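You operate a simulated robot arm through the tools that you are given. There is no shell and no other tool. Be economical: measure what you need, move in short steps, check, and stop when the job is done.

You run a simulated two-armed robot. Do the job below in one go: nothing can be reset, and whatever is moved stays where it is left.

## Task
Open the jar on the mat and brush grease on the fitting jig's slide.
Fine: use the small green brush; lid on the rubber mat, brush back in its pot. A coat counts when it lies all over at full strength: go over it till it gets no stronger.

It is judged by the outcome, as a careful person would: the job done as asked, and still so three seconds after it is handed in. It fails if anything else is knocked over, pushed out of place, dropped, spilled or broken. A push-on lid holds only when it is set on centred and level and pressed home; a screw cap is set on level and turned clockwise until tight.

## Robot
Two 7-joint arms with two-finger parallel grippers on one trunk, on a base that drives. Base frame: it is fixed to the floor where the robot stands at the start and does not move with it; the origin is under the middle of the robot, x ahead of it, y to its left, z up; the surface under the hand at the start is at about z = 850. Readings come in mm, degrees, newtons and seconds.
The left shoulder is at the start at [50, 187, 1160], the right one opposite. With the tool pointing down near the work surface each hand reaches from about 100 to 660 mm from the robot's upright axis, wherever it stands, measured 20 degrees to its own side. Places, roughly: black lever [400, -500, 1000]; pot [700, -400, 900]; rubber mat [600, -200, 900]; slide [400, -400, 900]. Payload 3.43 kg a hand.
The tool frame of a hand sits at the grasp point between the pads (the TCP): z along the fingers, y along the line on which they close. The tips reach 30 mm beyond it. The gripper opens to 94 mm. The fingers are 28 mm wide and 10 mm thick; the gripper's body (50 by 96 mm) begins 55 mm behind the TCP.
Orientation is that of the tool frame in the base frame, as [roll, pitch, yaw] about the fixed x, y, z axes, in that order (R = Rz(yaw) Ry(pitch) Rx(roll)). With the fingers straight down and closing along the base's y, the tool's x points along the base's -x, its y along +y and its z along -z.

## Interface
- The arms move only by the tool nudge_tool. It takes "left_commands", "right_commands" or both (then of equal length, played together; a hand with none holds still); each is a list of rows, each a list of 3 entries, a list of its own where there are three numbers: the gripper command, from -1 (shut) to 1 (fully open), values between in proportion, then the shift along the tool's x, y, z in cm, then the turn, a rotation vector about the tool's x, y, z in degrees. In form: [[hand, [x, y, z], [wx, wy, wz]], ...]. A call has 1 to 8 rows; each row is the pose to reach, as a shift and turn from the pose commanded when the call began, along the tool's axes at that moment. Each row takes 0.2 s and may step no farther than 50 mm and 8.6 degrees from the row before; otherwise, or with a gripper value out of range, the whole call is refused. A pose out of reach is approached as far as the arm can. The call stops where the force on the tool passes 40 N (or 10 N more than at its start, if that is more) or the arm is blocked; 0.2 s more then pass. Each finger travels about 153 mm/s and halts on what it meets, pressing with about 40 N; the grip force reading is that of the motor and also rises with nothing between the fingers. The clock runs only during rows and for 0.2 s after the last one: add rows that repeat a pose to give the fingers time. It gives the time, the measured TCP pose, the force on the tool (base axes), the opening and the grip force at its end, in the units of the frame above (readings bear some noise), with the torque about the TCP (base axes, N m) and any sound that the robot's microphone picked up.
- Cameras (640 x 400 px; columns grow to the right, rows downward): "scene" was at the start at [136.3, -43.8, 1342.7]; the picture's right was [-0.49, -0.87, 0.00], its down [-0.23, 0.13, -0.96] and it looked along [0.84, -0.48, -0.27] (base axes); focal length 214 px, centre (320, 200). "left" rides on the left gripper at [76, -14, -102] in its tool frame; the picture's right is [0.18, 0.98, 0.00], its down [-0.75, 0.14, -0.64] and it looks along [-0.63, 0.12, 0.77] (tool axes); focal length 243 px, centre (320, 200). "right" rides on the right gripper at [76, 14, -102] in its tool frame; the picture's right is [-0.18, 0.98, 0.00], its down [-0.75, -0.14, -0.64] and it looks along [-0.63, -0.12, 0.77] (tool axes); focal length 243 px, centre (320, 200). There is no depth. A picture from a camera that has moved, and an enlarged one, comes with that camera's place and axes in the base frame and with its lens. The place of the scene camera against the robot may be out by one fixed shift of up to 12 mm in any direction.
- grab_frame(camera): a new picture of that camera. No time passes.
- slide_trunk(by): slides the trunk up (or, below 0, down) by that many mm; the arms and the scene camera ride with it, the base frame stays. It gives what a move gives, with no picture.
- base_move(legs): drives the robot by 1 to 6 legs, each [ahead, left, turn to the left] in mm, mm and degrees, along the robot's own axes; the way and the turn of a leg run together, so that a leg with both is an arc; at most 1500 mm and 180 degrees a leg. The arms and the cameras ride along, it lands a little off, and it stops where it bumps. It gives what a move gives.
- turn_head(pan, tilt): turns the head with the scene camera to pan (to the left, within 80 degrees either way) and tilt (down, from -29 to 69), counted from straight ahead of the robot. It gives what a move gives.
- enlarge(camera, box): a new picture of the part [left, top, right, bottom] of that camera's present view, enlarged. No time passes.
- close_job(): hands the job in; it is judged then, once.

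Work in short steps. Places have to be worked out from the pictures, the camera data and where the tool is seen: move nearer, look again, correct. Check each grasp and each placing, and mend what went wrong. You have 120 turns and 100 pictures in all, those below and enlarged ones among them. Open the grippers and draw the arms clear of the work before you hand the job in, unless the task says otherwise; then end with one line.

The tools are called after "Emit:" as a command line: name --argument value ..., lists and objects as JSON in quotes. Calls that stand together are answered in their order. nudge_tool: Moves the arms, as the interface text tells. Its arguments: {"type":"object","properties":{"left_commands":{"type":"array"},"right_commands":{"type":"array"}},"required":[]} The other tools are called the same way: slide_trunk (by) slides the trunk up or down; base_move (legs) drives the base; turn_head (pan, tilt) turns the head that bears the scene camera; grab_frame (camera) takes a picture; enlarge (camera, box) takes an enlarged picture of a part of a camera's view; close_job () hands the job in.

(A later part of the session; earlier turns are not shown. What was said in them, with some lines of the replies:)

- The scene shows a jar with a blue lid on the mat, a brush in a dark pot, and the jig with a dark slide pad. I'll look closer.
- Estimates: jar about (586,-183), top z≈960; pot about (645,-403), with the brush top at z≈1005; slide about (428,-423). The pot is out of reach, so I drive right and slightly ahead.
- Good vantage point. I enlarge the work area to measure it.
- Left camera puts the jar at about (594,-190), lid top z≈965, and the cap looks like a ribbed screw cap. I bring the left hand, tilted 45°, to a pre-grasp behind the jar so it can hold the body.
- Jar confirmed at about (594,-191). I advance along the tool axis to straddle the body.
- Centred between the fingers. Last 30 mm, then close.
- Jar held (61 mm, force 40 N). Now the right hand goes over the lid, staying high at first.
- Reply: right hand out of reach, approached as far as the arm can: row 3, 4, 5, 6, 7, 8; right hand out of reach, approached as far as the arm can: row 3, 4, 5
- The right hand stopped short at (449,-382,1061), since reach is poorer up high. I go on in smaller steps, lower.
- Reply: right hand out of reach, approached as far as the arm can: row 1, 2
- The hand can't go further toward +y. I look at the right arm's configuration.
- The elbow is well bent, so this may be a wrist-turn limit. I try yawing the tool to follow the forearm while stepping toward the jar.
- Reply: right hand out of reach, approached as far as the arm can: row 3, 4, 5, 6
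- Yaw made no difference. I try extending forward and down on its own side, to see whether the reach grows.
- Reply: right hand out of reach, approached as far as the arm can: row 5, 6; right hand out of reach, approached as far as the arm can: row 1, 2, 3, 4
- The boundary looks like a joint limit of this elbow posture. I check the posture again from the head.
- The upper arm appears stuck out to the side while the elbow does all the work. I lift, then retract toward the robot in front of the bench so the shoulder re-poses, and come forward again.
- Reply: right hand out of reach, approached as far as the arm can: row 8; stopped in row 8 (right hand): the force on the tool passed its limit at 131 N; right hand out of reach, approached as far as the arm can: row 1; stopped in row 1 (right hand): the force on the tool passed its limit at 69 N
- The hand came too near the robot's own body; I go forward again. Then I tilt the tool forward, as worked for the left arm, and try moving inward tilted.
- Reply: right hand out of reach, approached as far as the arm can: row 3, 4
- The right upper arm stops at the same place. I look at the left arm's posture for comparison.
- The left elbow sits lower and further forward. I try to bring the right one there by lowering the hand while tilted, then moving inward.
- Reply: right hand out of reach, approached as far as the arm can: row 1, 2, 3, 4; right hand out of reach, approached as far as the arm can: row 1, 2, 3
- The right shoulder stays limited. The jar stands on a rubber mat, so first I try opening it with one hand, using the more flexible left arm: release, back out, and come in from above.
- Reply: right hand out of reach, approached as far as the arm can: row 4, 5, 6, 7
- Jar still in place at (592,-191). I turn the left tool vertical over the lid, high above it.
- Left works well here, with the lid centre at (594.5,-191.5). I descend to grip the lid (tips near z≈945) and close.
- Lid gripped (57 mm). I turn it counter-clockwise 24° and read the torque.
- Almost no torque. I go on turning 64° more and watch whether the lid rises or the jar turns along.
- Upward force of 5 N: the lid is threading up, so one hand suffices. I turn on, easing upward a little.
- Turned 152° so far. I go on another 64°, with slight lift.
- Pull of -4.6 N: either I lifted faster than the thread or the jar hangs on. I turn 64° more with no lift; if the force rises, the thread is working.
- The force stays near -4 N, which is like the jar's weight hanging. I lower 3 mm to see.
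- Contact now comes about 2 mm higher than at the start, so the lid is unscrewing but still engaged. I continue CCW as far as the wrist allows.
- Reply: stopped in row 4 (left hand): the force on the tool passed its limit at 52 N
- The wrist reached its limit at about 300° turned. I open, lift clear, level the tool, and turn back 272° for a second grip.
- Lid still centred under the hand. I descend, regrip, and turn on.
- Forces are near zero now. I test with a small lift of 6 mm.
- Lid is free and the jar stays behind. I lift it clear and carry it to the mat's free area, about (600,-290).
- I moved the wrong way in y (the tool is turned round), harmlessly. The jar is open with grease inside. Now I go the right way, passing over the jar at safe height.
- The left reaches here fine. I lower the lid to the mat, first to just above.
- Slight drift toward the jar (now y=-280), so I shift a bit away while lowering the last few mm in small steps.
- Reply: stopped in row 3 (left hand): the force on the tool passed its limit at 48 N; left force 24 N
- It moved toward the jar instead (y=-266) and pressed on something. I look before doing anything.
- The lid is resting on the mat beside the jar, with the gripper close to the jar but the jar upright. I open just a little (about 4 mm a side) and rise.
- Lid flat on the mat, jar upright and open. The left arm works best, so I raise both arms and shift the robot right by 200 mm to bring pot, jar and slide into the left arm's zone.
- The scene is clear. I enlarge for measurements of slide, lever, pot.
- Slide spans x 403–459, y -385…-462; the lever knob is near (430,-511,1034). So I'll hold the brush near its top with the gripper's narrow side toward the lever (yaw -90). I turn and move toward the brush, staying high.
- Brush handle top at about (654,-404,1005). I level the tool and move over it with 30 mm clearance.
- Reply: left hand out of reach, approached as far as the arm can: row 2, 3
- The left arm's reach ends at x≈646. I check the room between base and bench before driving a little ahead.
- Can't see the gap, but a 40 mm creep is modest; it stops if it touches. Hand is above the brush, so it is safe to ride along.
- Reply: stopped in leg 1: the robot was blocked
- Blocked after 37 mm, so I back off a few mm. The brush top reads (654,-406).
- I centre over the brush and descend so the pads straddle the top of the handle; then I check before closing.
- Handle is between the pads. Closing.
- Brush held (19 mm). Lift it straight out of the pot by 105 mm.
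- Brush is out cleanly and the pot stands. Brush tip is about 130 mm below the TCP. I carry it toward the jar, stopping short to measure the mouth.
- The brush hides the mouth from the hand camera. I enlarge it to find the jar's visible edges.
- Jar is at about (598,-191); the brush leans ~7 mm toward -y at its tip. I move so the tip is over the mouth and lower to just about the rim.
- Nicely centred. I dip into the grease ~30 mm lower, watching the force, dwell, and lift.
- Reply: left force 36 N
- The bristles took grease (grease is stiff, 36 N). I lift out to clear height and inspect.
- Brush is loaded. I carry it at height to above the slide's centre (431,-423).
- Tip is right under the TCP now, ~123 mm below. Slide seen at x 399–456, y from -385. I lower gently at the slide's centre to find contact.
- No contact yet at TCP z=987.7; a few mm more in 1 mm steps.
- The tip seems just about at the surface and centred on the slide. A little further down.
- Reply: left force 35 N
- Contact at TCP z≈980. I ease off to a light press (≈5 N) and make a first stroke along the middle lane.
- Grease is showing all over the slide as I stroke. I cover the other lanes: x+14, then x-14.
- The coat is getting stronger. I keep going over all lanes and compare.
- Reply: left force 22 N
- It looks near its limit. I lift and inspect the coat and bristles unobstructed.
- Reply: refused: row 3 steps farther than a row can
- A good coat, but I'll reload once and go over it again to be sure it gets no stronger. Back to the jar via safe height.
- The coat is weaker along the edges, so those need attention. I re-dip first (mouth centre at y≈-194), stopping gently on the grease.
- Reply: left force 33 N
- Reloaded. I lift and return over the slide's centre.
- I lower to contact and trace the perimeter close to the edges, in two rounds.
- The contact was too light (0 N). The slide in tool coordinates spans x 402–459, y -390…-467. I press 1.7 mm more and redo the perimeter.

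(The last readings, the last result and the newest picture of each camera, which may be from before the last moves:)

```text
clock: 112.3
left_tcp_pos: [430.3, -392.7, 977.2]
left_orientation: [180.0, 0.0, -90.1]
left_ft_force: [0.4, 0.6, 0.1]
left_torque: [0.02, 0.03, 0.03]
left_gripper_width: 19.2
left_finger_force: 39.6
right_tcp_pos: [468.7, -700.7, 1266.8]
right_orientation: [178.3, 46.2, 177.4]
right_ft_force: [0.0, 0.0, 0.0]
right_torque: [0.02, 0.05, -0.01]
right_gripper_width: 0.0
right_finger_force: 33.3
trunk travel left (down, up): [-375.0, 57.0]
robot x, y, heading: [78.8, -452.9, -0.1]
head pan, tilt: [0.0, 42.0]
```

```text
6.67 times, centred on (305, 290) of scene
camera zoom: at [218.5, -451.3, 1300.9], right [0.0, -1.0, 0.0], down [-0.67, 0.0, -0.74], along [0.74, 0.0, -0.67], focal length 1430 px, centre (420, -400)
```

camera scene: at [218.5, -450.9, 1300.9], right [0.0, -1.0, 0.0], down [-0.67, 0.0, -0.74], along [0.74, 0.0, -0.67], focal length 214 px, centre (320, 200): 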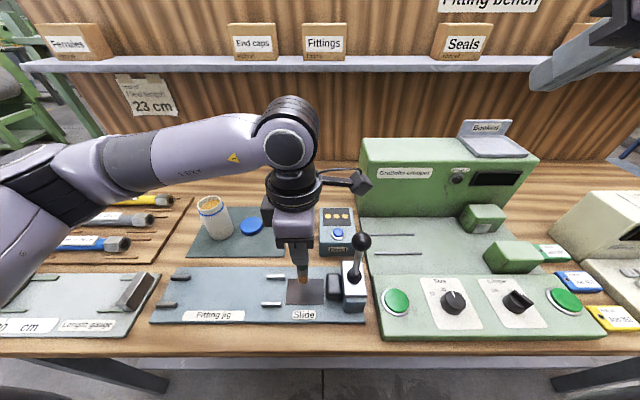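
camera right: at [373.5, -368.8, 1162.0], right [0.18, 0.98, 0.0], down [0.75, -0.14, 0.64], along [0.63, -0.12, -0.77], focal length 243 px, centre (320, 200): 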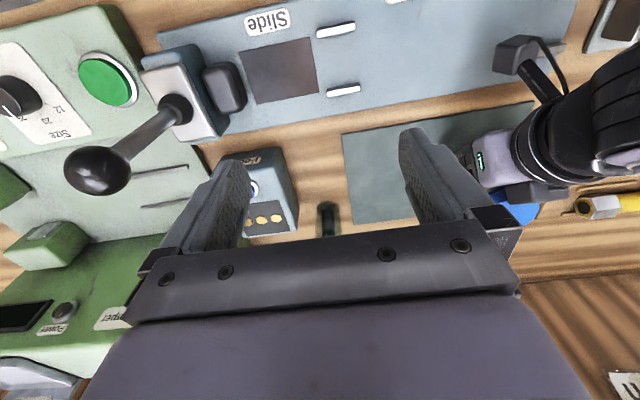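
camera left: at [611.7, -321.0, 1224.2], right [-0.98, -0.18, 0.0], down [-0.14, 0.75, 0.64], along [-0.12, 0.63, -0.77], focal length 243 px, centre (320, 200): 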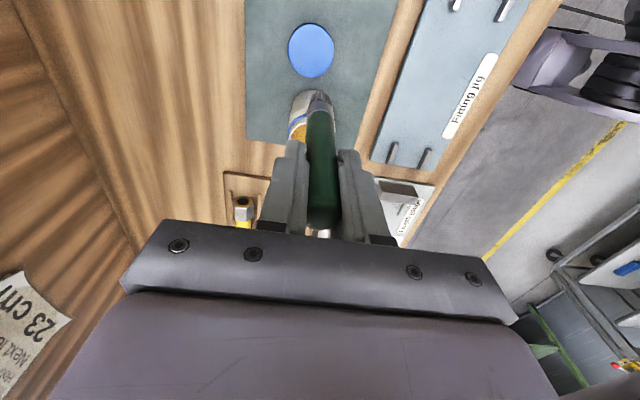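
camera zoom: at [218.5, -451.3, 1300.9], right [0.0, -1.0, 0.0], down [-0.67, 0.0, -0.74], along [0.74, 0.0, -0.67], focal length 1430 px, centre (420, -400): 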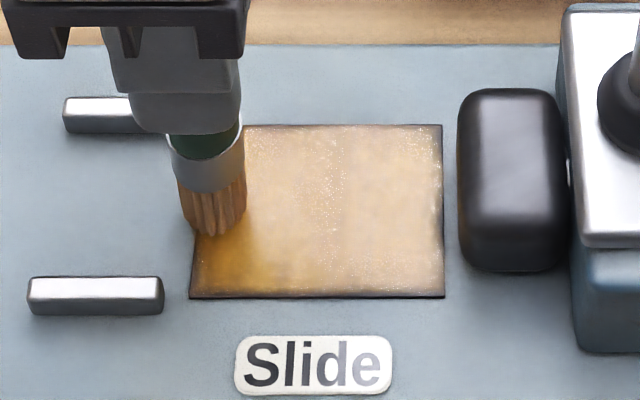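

Edges show little force, while the middle shows 13 N. I press 1.2 mm more and make a slightly more inward perimeter round, watching force.

Emit:
nudge_tool --left_commands '[[-1, [0.5, 0, 0.12], [0, 0, 0]], [-1, [0.5, 2.1, 0.12], [0, 0, 0]], [-1, [3.5, 2.1, 0.12], [0, 0, 0]], [-1, [6.3, 2.1, 0.12], [0, 0, 0]], [-1, [6.3, 0, 0.12], [0, 0, 0]], [-1, [6.3, -2.2, 0.12], [0, 0, 0]], [-1, [3.5, -2.2, 0.12], [0, 0, 0]], [-1, [0.5, -2.2, 0.12], [0, 0, 0]]]'

Emit:
nudge_tool --left_commands '[[-1, [0, 2.2, 0], [0, 0, 0]], [-1, [0, 4.3, 0], [0, 0, 0]], [-1, [2, 4.3, 0], [0, 0, 0]], [-1, [4, 4.3, 0], [0, 0, 0]], [-1, [5.8, 4.3, 0], [0, 0, 0]], [-1, [5.8, 2.2, 0], [0, 0, 0]], [-1, [5.8, 0, 0], [0, 0, 0]], [-1, [2.9, 0, 0], [0, 0, 0]]]'

Emit:
nudge_tool --left_commands '[[-1, [0, 2.1, -1], [0, 0, 0]], [-1, [0, 2.1, -4], [0, 0, 0]], [-1, [0, 2.1, -8], [0, 0, 0]], [-1, [-4, -1, -11], [0, 0, 0]], [-1, [-8, -3, -13], [0, 0, 0]], [-1, [-12, -6, -13.5], [0, 0, 0]]]'

Emit:
enlarge --camera "scene" --box '[270, 260, 340, 320]'

```text
clock: 114.1
left_tcp_pos: [454.9, -398.5, 977.2]
left_orientation: [-179.8, -0.2, -90.1]
left_ft_force: [0.9, -5.8, 17.8]
left_torque: [-0.69, -0.14, 0.01]
left_gripper_width: 18.7
left_finger_force: 39.8
right_tcp_pos: [467.8, -699.8, 1267.1]
right_orientation: [178.4, 46.4, 177.4]
right_ft_force: [0.6, -0.3, 0.1]
right_torque: [0.01, -0.03, 0.0]
right_gripper_width: 0.0
right_finger_force: 33.5
trunk travel left (down, up): [-375.0, 57.0]
robot x, y, heading: [78.4, -454.7, -0.4]
head pan, tilt: [0.0, 42.0]
```

```text
clock: 115.9
left_tcp_pos: [453.0, -427.7, 976.5]
left_orientation: [180.0, 0.1, -89.9]
left_ft_force: [0.2, -0.1, 2.5]
left_torque: [0.02, -0.1, 0.05]
left_gripper_width: 18.9
left_finger_force: 39.7
right_tcp_pos: [468.7, -698.6, 1267.2]
right_orientation: [178.5, 46.2, 177.6]
right_ft_force: [-0.6, -0.6, 0.6]
right_torque: [-0.01, 0.0, -0.01]
right_gripper_width: 0.0
right_finger_force: 32.6
trunk travel left (down, up): [-375.0, 57.0]
robot x, y, heading: [77.4, -454.6, -0.2]
head pan, tilt: [0.0, 42.0]
```

```text
refused: row 4 steps farther than a row can; nothing moved
```

```text
6.67 times, centred on (305, 290) of scene
camera zoom: at [218.2, -450.2, 1300.8], right [0.0, -1.0, 0.0], down [-0.67, 0.0, -0.74], along [0.74, 0.0, -0.67], focal length 1430 px, centre (420, -400)
```

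zoom: 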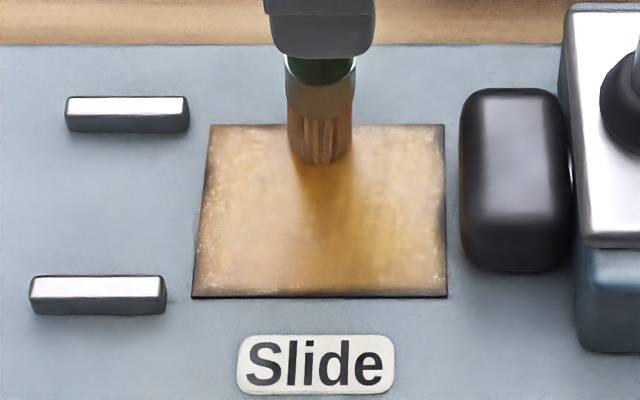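

Now a last complete raster with firm contact, then I lift off and compare with the earlier view.

Emit:
nudge_tool --left_commands '[[-1, [-3.1, 0, 0.05], [0, 0, 0]], [-1, [-3.1, 0.9, 0.05], [0, 0, 0]], [-1, [0, 0.9, 0.05], [0, 0, 0]], [-1, [2.9, 0.9, 0.05], [0, 0, 0]], [-1, [2.9, 1.8, 0.05], [0, 0, 0]], [-1, [0, 1.8, 0.05], [0, 0, 0]], [-1, [-3.1, 1.8, 0.05], [0, 0, 0]], [-1, [-3.1, 2.8, 0.05], [0, 0, 0]]]'

Emit:
nudge_tool --left_commands '[[-1, [3.1, 0, 0], [0, 0, 0]], [-1, [6, 0, 0], [0, 0, 0]], [-1, [6, 0.8, 0], [0, 0, 0]], [-1, [3.1, 0.8, 0], [0, 0, 0]], [-1, [0, 0.8, 0], [0, 0, 0]], [-1, [0, 1.6, 0], [0, 0, 0]], [-1, [3.1, 1.6, 0], [0, 0, 0]], [-1, [6, 1.6, 0], [0, 0, 0]]]'

Emit:
nudge_tool --left_commands '[[-1, [0, 0, -1.5], [0, 0, 0]], [-1, [0, 0, -5.5], [0, 0, 0]], [-1, [0, 0, -9.5], [0, 0, 0]], [-1, [0, 0, -13.5], [0, 0, 0]], [-1, [-4, -2, -13.5], [0, 0, 0]], [-1, [-7, -5, -13.5], [0, 0, 0]], [-1, [-10, -8, -13.5], [0, 0, 0]]]'

Emit:
enlarge --camera "scene" --box '[270, 260, 340, 320]'

```text
clock: 117.7
left_tcp_pos: [424.8, -395.6, 975.6]
left_orientation: [-180.0, 0.1, -90.0]
left_ft_force: [3.4, 0.5, 8.3]
left_torque: [-0.05, -0.39, -0.02]
left_gripper_width: 19.0
left_finger_force: 39.8
right_tcp_pos: [468.9, -698.9, 1267.3]
right_orientation: [178.4, 46.2, 177.4]
right_ft_force: [-1.2, -0.1, -0.8]
right_torque: [-0.02, -0.03, 0.0]
right_gripper_width: 0.0
right_finger_force: 33.3
trunk travel left (down, up): [-375.0, 57.0]
robot x, y, heading: [80.5, -449.1, -0.2]
head pan, tilt: [0.0, 42.0]
```

```text
clock: 119.5
left_tcp_pos: [408.9, -456.5, 977.0]
left_orientation: [179.9, 0.0, -90.1]
left_ft_force: [-0.3, 0.4, 0.5]
left_torque: [-0.03, 0.01, -0.02]
left_gripper_width: 19.1
left_finger_force: 39.9
right_tcp_pos: [469.0, -700.3, 1266.9]
right_orientation: [178.4, 46.3, 177.5]
right_ft_force: [-0.4, -0.3, 0.0]
right_torque: [-0.02, 0.01, 0.02]
right_gripper_width: 0.0
right_finger_force: 33.4
trunk travel left (down, up): [-375.0, 57.0]
robot x, y, heading: [79.1, -453.9, -0.2]
head pan, tilt: [0.0, 42.0]
```

```text
clock: 121.1
left_tcp_pos: [488.7, -355.1, 1110.7]
left_orientation: [-179.9, 0.0, -90.1]
left_ft_force: [-0.5, -0.4, -1.5]
left_torque: [0.01, -0.02, 0.01]
left_gripper_width: 19.1
left_finger_force: 40.2
right_tcp_pos: [468.5, -698.4, 1267.1]
right_orientation: [178.5, 46.3, 177.6]
right_ft_force: [0.7, 0.1, 0.1]
right_torque: [-0.01, 0.02, 0.0]
right_gripper_width: 0.0
right_finger_force: 33.0
trunk travel left (down, up): [-375.0, 57.0]
robot x, y, heading: [78.6, -450.0, -0.3]
head pan, tilt: [0.0, 42.0]
```

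```text
6.67 times, centred on (305, 290) of scene
camera zoom: at [218.6, -450.4, 1300.9], right [0.0, -1.0, 0.0], down [-0.67, 0.0, -0.74], along [0.74, 0.0, -0.67], focal length 1430 px, centre (420, -400)
```

zoom: 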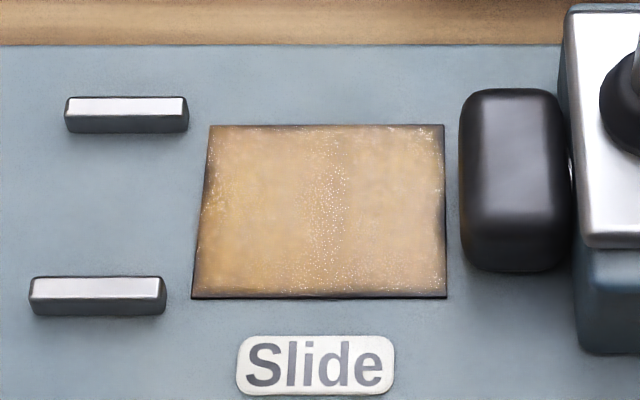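

Identical to the earlier view: the coat no longer grows stronger. Now I return the brush; first I stop beside the pot to measure it.

Emit:
nudge_tool --left_commands '[[-1, [2.3, -3.7, -1], [0, 0, 0]], [-1, [4.6, -7.4, -1], [0, 0, 0]], [-1, [7, -11.2, -1], [0, 0, 0]], [-1, [7, -11.2, -1], [0, 0, 0]]]'

Emit:
enlarge --camera "left" --box '[200, 0, 400, 150]'

Emit:
enlarge --camera "scene" --box '[270, 100, 370, 250]'

```text
clock: 122.1
left_tcp_pos: [600.8, -427.9, 1121.2]
left_orientation: [180.0, 0.1, -90.1]
left_ft_force: [0.8, -0.1, -0.5]
left_torque: [0.0, 0.0, 0.0]
left_gripper_width: 19.1
left_finger_force: 40.0
right_tcp_pos: [468.7, -698.9, 1266.3]
right_orientation: [178.4, 46.3, 177.5]
right_ft_force: [-0.8, 0.3, 0.0]
right_torque: [-0.03, -0.01, 0.01]
right_gripper_width: 0.4
right_finger_force: 32.6
trunk travel left (down, up): [-375.0, 57.0]
robot x, y, heading: [82.8, -450.0, -0.3]
head pan, tilt: [0.0, 42.0]
```

```text
2.67 times, centred on (300, 75) of left
camera zoom: at [614.4, -503.3, 1223.7], right [-0.98, -0.18, 0.0], down [-0.14, 0.75, 0.64], along [-0.12, 0.63, -0.77], focal length 647 px, centre (373, 533)
```

zoom: 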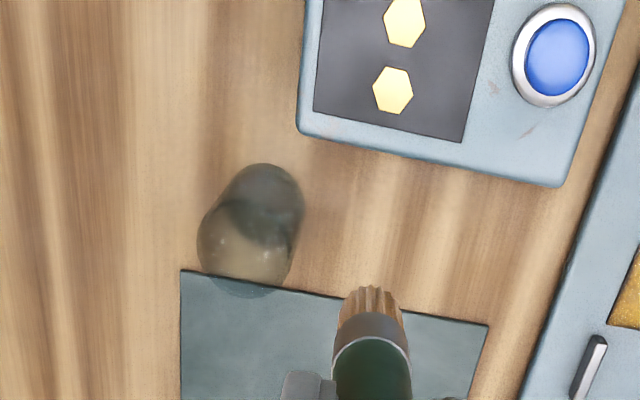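

```text
2.67 times, centred on (320, 175) of scene
camera zoom: at [218.2, -450.5, 1300.9], right [0.0, -1.0, 0.0], down [-0.67, 0.0, -0.74], along [0.74, 0.0, -0.67], focal length 572 px, centre (320, 267)
```

zoom: 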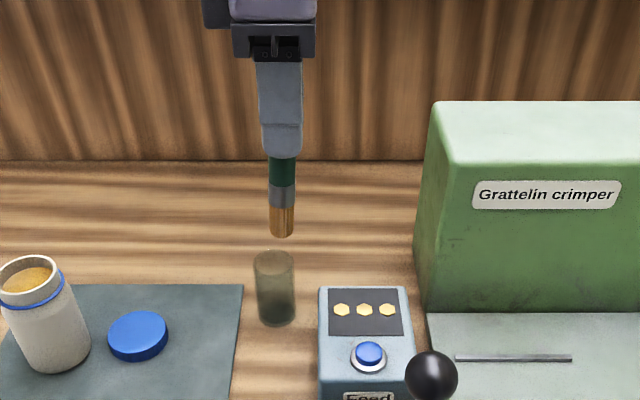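

Pot axis at about (653,-410); brush tip is ~3 mm to +y of the TCP. I move over the pot and lower to just above the rim.

Emit:
nudge_tool --left_commands '[[-1, [-0.7, -2.6, 0], [0, 0, 0]], [-1, [-1.5, -5.2, 0], [0, 0, 0]], [-1, [-1.5, -5.2, 3], [0, 0, 0]], [-1, [-1.5, -5.2, 6.6], [0, 0, 0]], [-1, [-1.5, -5.2, 6.6], [0, 0, 0]]]'

Emit:
enlarge --camera "left" --box '[240, 30, 400, 150]'

Emit:
enlarge --camera "scene" --box '[270, 140, 350, 240]'

```text
clock: 123.3
left_tcp_pos: [652.1, -412.6, 1056.0]
left_orientation: [179.9, 0.0, -90.1]
left_ft_force: [0.4, 0.6, -0.2]
left_torque: [-0.03, 0.02, -0.02]
left_gripper_width: 19.1
left_finger_force: 40.1
right_tcp_pos: [468.8, -698.9, 1267.4]
right_orientation: [178.5, 46.3, 177.5]
right_ft_force: [-0.4, 1.3, 0.7]
right_torque: [0.02, 0.01, -0.01]
right_gripper_width: 0.1
right_finger_force: 32.7
trunk travel left (down, up): [-375.0, 57.0]
robot x, y, heading: [81.4, -454.5, -0.2]
head pan, tilt: [0.0, 42.0]
```

```text
3.33 times, centred on (320, 90) of left
camera zoom: at [665.4, -488.2, 1158.0], right [-0.98, -0.18, 0.0], down [-0.14, 0.75, 0.64], along [-0.12, 0.63, -0.77], focal length 809 px, centre (320, 567)
```

zoom: 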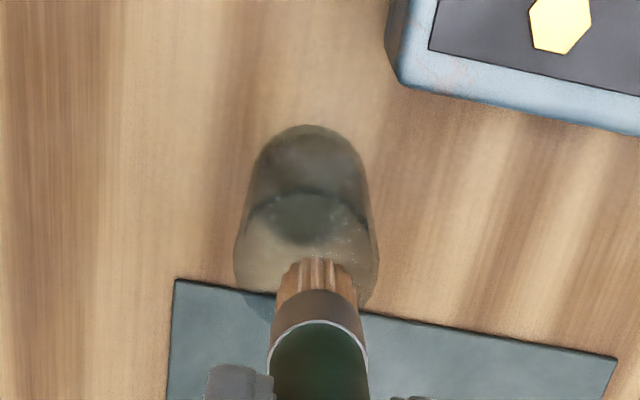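

```text
4.00 times, centred on (310, 190) of scene
camera zoom: at [218.2, -451.0, 1300.9], right [0.0, -1.0, 0.0], down [-0.67, 0.0, -0.74], along [0.74, 0.0, -0.67], focal length 858 px, centre (360, 240)
```

zoom: 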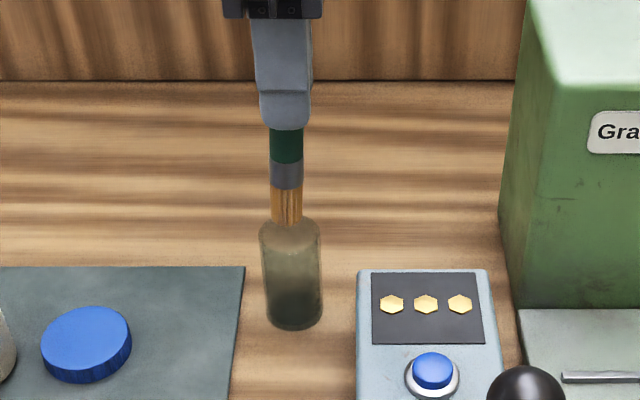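

Brush is over the pot mouth within a few mm. I shift +2 mm in x and lower slowly into the pot.

Emit:
nudge_tool --left_commands '[[-1, [0, -0.2, 1.5], [0, 0, 0]], [-1, [0, -0.2, 3], [0, 0, 0]], [-1, [0, -0.2, 4.5], [0, 0, 0]], [-1, [0, -0.2, 6], [0, 0, 0]], [-1, [0, -0.2, 7], [0, 0, 0]]]'

Emit:
enlarge --camera "scene" --box '[270, 140, 350, 240]'

```text
clock: 124.5
left_tcp_pos: [654.5, -411.2, 985.6]
left_orientation: [-180.0, 0.1, -90.1]
left_ft_force: [0.8, 0.0, -0.7]
left_torque: [0.0, 0.01, -0.01]
left_gripper_width: 19.2
left_finger_force: 40.3
right_tcp_pos: [468.3, -699.3, 1267.5]
right_orientation: [178.5, 46.2, 177.5]
right_ft_force: [-0.1, -0.4, 0.3]
right_torque: [0.01, -0.01, 0.01]
right_gripper_width: 0.2
right_finger_force: 33.3
trunk travel left (down, up): [-375.0, 57.0]
robot x, y, heading: [83.1, -456.0, -0.3]
head pan, tilt: [0.0, 42.0]
```

```text
4.00 times, centred on (310, 190) of scene
camera zoom: at [218.4, -451.0, 1300.9], right [0.0, -1.0, 0.0], down [-0.67, 0.0, -0.74], along [0.74, 0.0, -0.67], focal length 858 px, centre (360, 240)
```

zoom: 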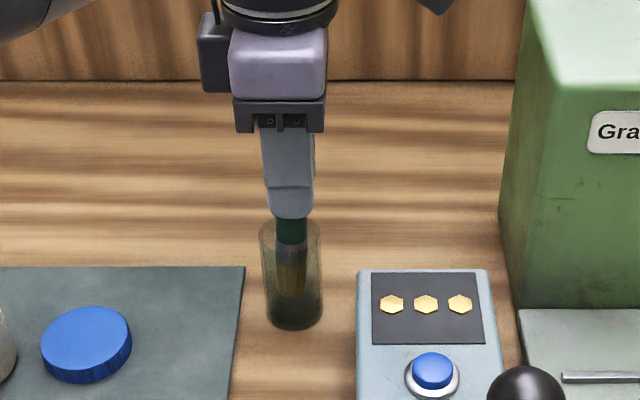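

The brush is inside the pot, no contact. Down the last ~10 mm gently.

Emit:
nudge_tool --left_commands '[[-1, [0, 0, 0.4], [0, 0, 0]], [-1, [0, 0, 0.7], [0, 0, 0]], [-1, [0, 0, 0.9], [0, 0, 0]]]'

```text
clock: 125.3
left_tcp_pos: [654.3, -412.2, 975.8]
left_orientation: [-179.9, -0.1, -90.1]
left_ft_force: [-0.3, 0.1, 0.1]
left_torque: [-0.03, 0.0, -0.04]
left_gripper_width: 19.2
left_finger_force: 39.6
right_tcp_pos: [468.4, -700.3, 1266.4]
right_orientation: [178.5, 46.3, 177.3]
right_ft_force: [0.6, 0.0, 1.0]
right_torque: [0.02, 0.0, -0.01]
right_gripper_width: 0.0
right_finger_force: 33.3
trunk travel left (down, up): [-375.0, 57.0]
robot x, y, heading: [77.4, -453.0, -0.2]
head pan, tilt: [0.0, 42.0]
```

Emit:
nudge_tool --left_commands '[[-1, [0, 0, 0.2], [0, 0, 0]], [-1, [0, 0, 0.4], [0, 0, 0]], [-1, [0, 0, 0.6], [0, 0, 0]]]'

```text
clock: 126.1
left_tcp_pos: [654.6, -412.2, 970.7]
left_orientation: [180.0, 0.0, -90.1]
left_ft_force: [-0.5, 1.4, -0.2]
left_torque: [-0.04, -0.02, -0.01]
left_gripper_width: 19.0
left_finger_force: 39.8
right_tcp_pos: [468.4, -699.0, 1267.5]
right_orientation: [178.6, 46.3, 177.5]
right_ft_force: [-0.6, -0.6, 0.9]
right_torque: [0.0, 0.0, 0.03]
right_gripper_width: 0.0
right_finger_force: 33.0
trunk travel left (down, up): [-375.0, 57.0]
robot x, y, heading: [82.6, -455.4, -0.1]
head pan, tilt: [0.0, 42.0]
```

Still free at z=970.7; another 4 mm at most before the fingers near the rim.

Emit:
nudge_tool --left_commands '[[-1, [0, 0, 0.2], [0, 0, 0]], [-1, [0, 0, 0.35], [0, 0, 0]], [-1, [0, 0, 0.45], [0, 0, 0]]]'

Emit:
enlarge --camera "scene" --box '[270, 140, 350, 240]'

```text
clock: 126.9
left_tcp_pos: [655.0, -411.2, 966.2]
left_orientation: [-179.8, -0.1, -90.1]
left_ft_force: [-1.5, -0.1, 12.8]
left_torque: [0.03, 0.07, -0.02]
left_gripper_width: 19.1
left_finger_force: 40.2
right_tcp_pos: [467.7, -700.7, 1269.3]
right_orientation: [178.4, 46.4, 177.4]
right_ft_force: [-0.4, -0.5, 0.0]
right_torque: [0.0, 0.02, 0.0]
right_gripper_width: 0.4
right_finger_force: 33.0
trunk travel left (down, up): [-375.0, 57.0]
robot x, y, heading: [80.4, -454.0, -0.1]
head pan, tilt: [0.0, 42.0]
```

```text
4.00 times, centred on (310, 190) of scene
camera zoom: at [217.0, -451.0, 1301.3], right [0.0, -1.0, 0.0], down [-0.67, 0.0, -0.74], along [0.74, 0.0, -0.67], focal length 858 px, centre (360, 240)
```

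zoom: 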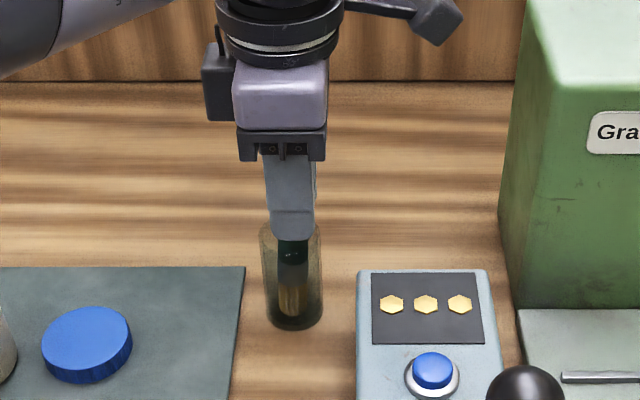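

12.8 N: bottomed. I relieve by 1.5 mm, open modestly, and rise straight up.

Emit:
nudge_tool --left_commands '[[-1, [0, 0, -0.2], [0, 0, 0]], [-0.5, [0, 0, -0.2], [0, 0, 0]], [-0.3, [0, 0, -0.2], [0, 0, 0]], [-0.3, [0, 0, -1.5], [0, 0, 0]], [-0.3, [0, 0, -4], [0, 0, 0]], [-0.3, [0, 0, -8], [0, 0, 0]], [-0.3, [0, 0, -12], [0, 0, 0]]]'

Emit:
enlarge --camera "scene" --box '[190, 130, 370, 320]'

```text
clock: 128.5
left_tcp_pos: [656.9, -413.0, 1084.9]
left_orientation: [180.0, -0.1, -90.1]
left_ft_force: [0.9, -0.5, -0.2]
left_torque: [0.02, -0.01, -0.03]
left_gripper_width: 33.2
left_finger_force: 0.1
right_tcp_pos: [467.4, -700.6, 1268.4]
right_orientation: [178.5, 46.4, 177.3]
right_ft_force: [-0.1, -0.4, -0.3]
right_torque: [0.0, -0.01, -0.01]
right_gripper_width: 0.1
right_finger_force: 32.3
trunk travel left (down, up): [-375.0, 57.0]
robot x, y, heading: [84.7, -454.3, -0.1]
head pan, tilt: [0.0, 42.0]
```

```text
2.11 times, centred on (280, 225) of scene
camera zoom: at [217.9, -451.4, 1300.9], right [0.0, -1.0, 0.0], down [-0.67, 0.0, -0.74], along [0.74, 0.0, -0.67], focal length 452 px, centre (404, 147)
```

zoom: 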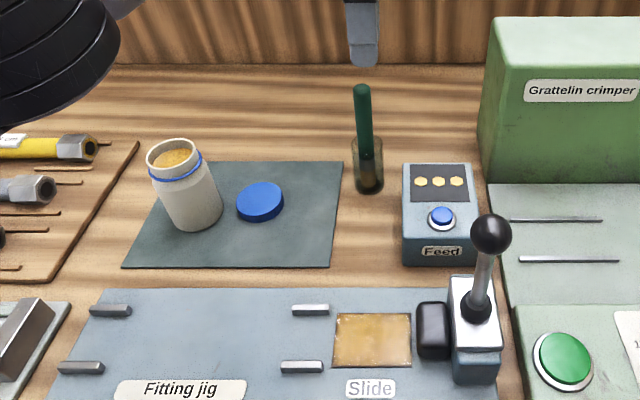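

All as asked: brush in its pot, lid on the mat, slide coated. I raise and withdraw the arms, open both grippers, and back off.

Emit:
nudge_tool --left_commands '[[-0.3, [0, 0, -3], [0, 0, 0]], [0, [0, 2, -6], [0, 0, 0]], [0.5, [0, 5, -8], [0, 0, 0]], [1, [0, 9, -9], [0, 0, 0]], [1, [0, 13, -10], [0, 0, 0]], [1, [0, 16, -11], [0, 0, 0]]]' --right_commands '[[-0.5, [0, 0, 0], [0, 0, 0]], [0, [0, 0, 0], [0, 0, 0]], [0.5, [0, 0, 0], [0, 0, 0]], [1, [0, 0, 0], [0, 0, 0]], [1, [0, 0, 0], [0, 0, 0]], [1, [0, 0, 0], [0, 0, 0]]]'

Emit:
base_move --legs '[[-150, 0, 0]]'

Emit:
grab_frame --camera "scene"

```text
clock: 129.9
left_tcp_pos: [492.3, -411.7, 1194.6]
left_orientation: [-179.9, 0.0, -90.0]
left_ft_force: [-1.0, -0.1, 1.0]
left_torque: [-0.02, -0.01, 0.02]
left_gripper_width: 94.0
left_finger_force: 0.0
right_tcp_pos: [469.1, -699.6, 1266.6]
right_orientation: [178.5, 46.4, 177.5]
right_ft_force: [-0.4, -0.4, -0.5]
right_torque: [0.0, 0.0, -0.02]
right_gripper_width: 94.0
right_finger_force: 0.0
trunk travel left (down, up): [-375.0, 57.0]
robot x, y, heading: [82.0, -453.1, -0.2]
head pan, tilt: [0.0, 42.0]
```

```text
clock: 131.3
left_tcp_pos: [343.7, -411.4, 1193.9]
left_orientation: [180.0, -0.1, -90.0]
left_ft_force: [0.0, 0.1, 0.1]
left_torque: [-0.02, 0.01, 0.02]
left_gripper_width: 94.1
left_finger_force: 0.0
right_tcp_pos: [319.1, -698.4, 1266.8]
right_orientation: [178.4, 46.4, 177.5]
right_ft_force: [0.3, -0.3, 0.4]
right_torque: [-0.05, -0.01, 0.03]
right_gripper_width: 93.9
right_finger_force: 0.0
trunk travel left (down, up): [-375.0, 57.0]
robot x, y, heading: [-73.2, -450.4, -0.1]
head pan, tilt: [0.0, 42.0]
```

```text
15 pictures are left
camera scene: at [67.8, -450.5, 1301.0], right [0.0, -1.0, 0.0], down [-0.67, 0.0, -0.74], along [0.74, 0.0, -0.67], focal length 214 px, centre (320, 200)
```

scene: 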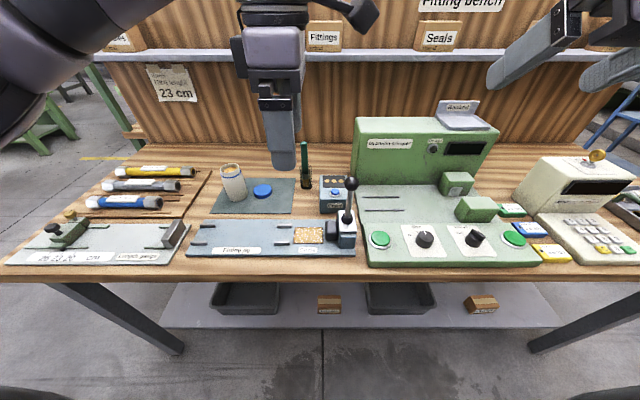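

Everything is standing in place and the arms are clear. I hand the job in.

Emit:
close_job

```text
The job is handed in.
```

The jar is open with its lid on the rubber mat, the slide is greased all over until another pass made no visible difference, and the green brush is back in its pot. The jar was nudged a few millimetres on the mat but stayed upright, and the base touched the bench once while driving in and stopped. Both arms are clear.
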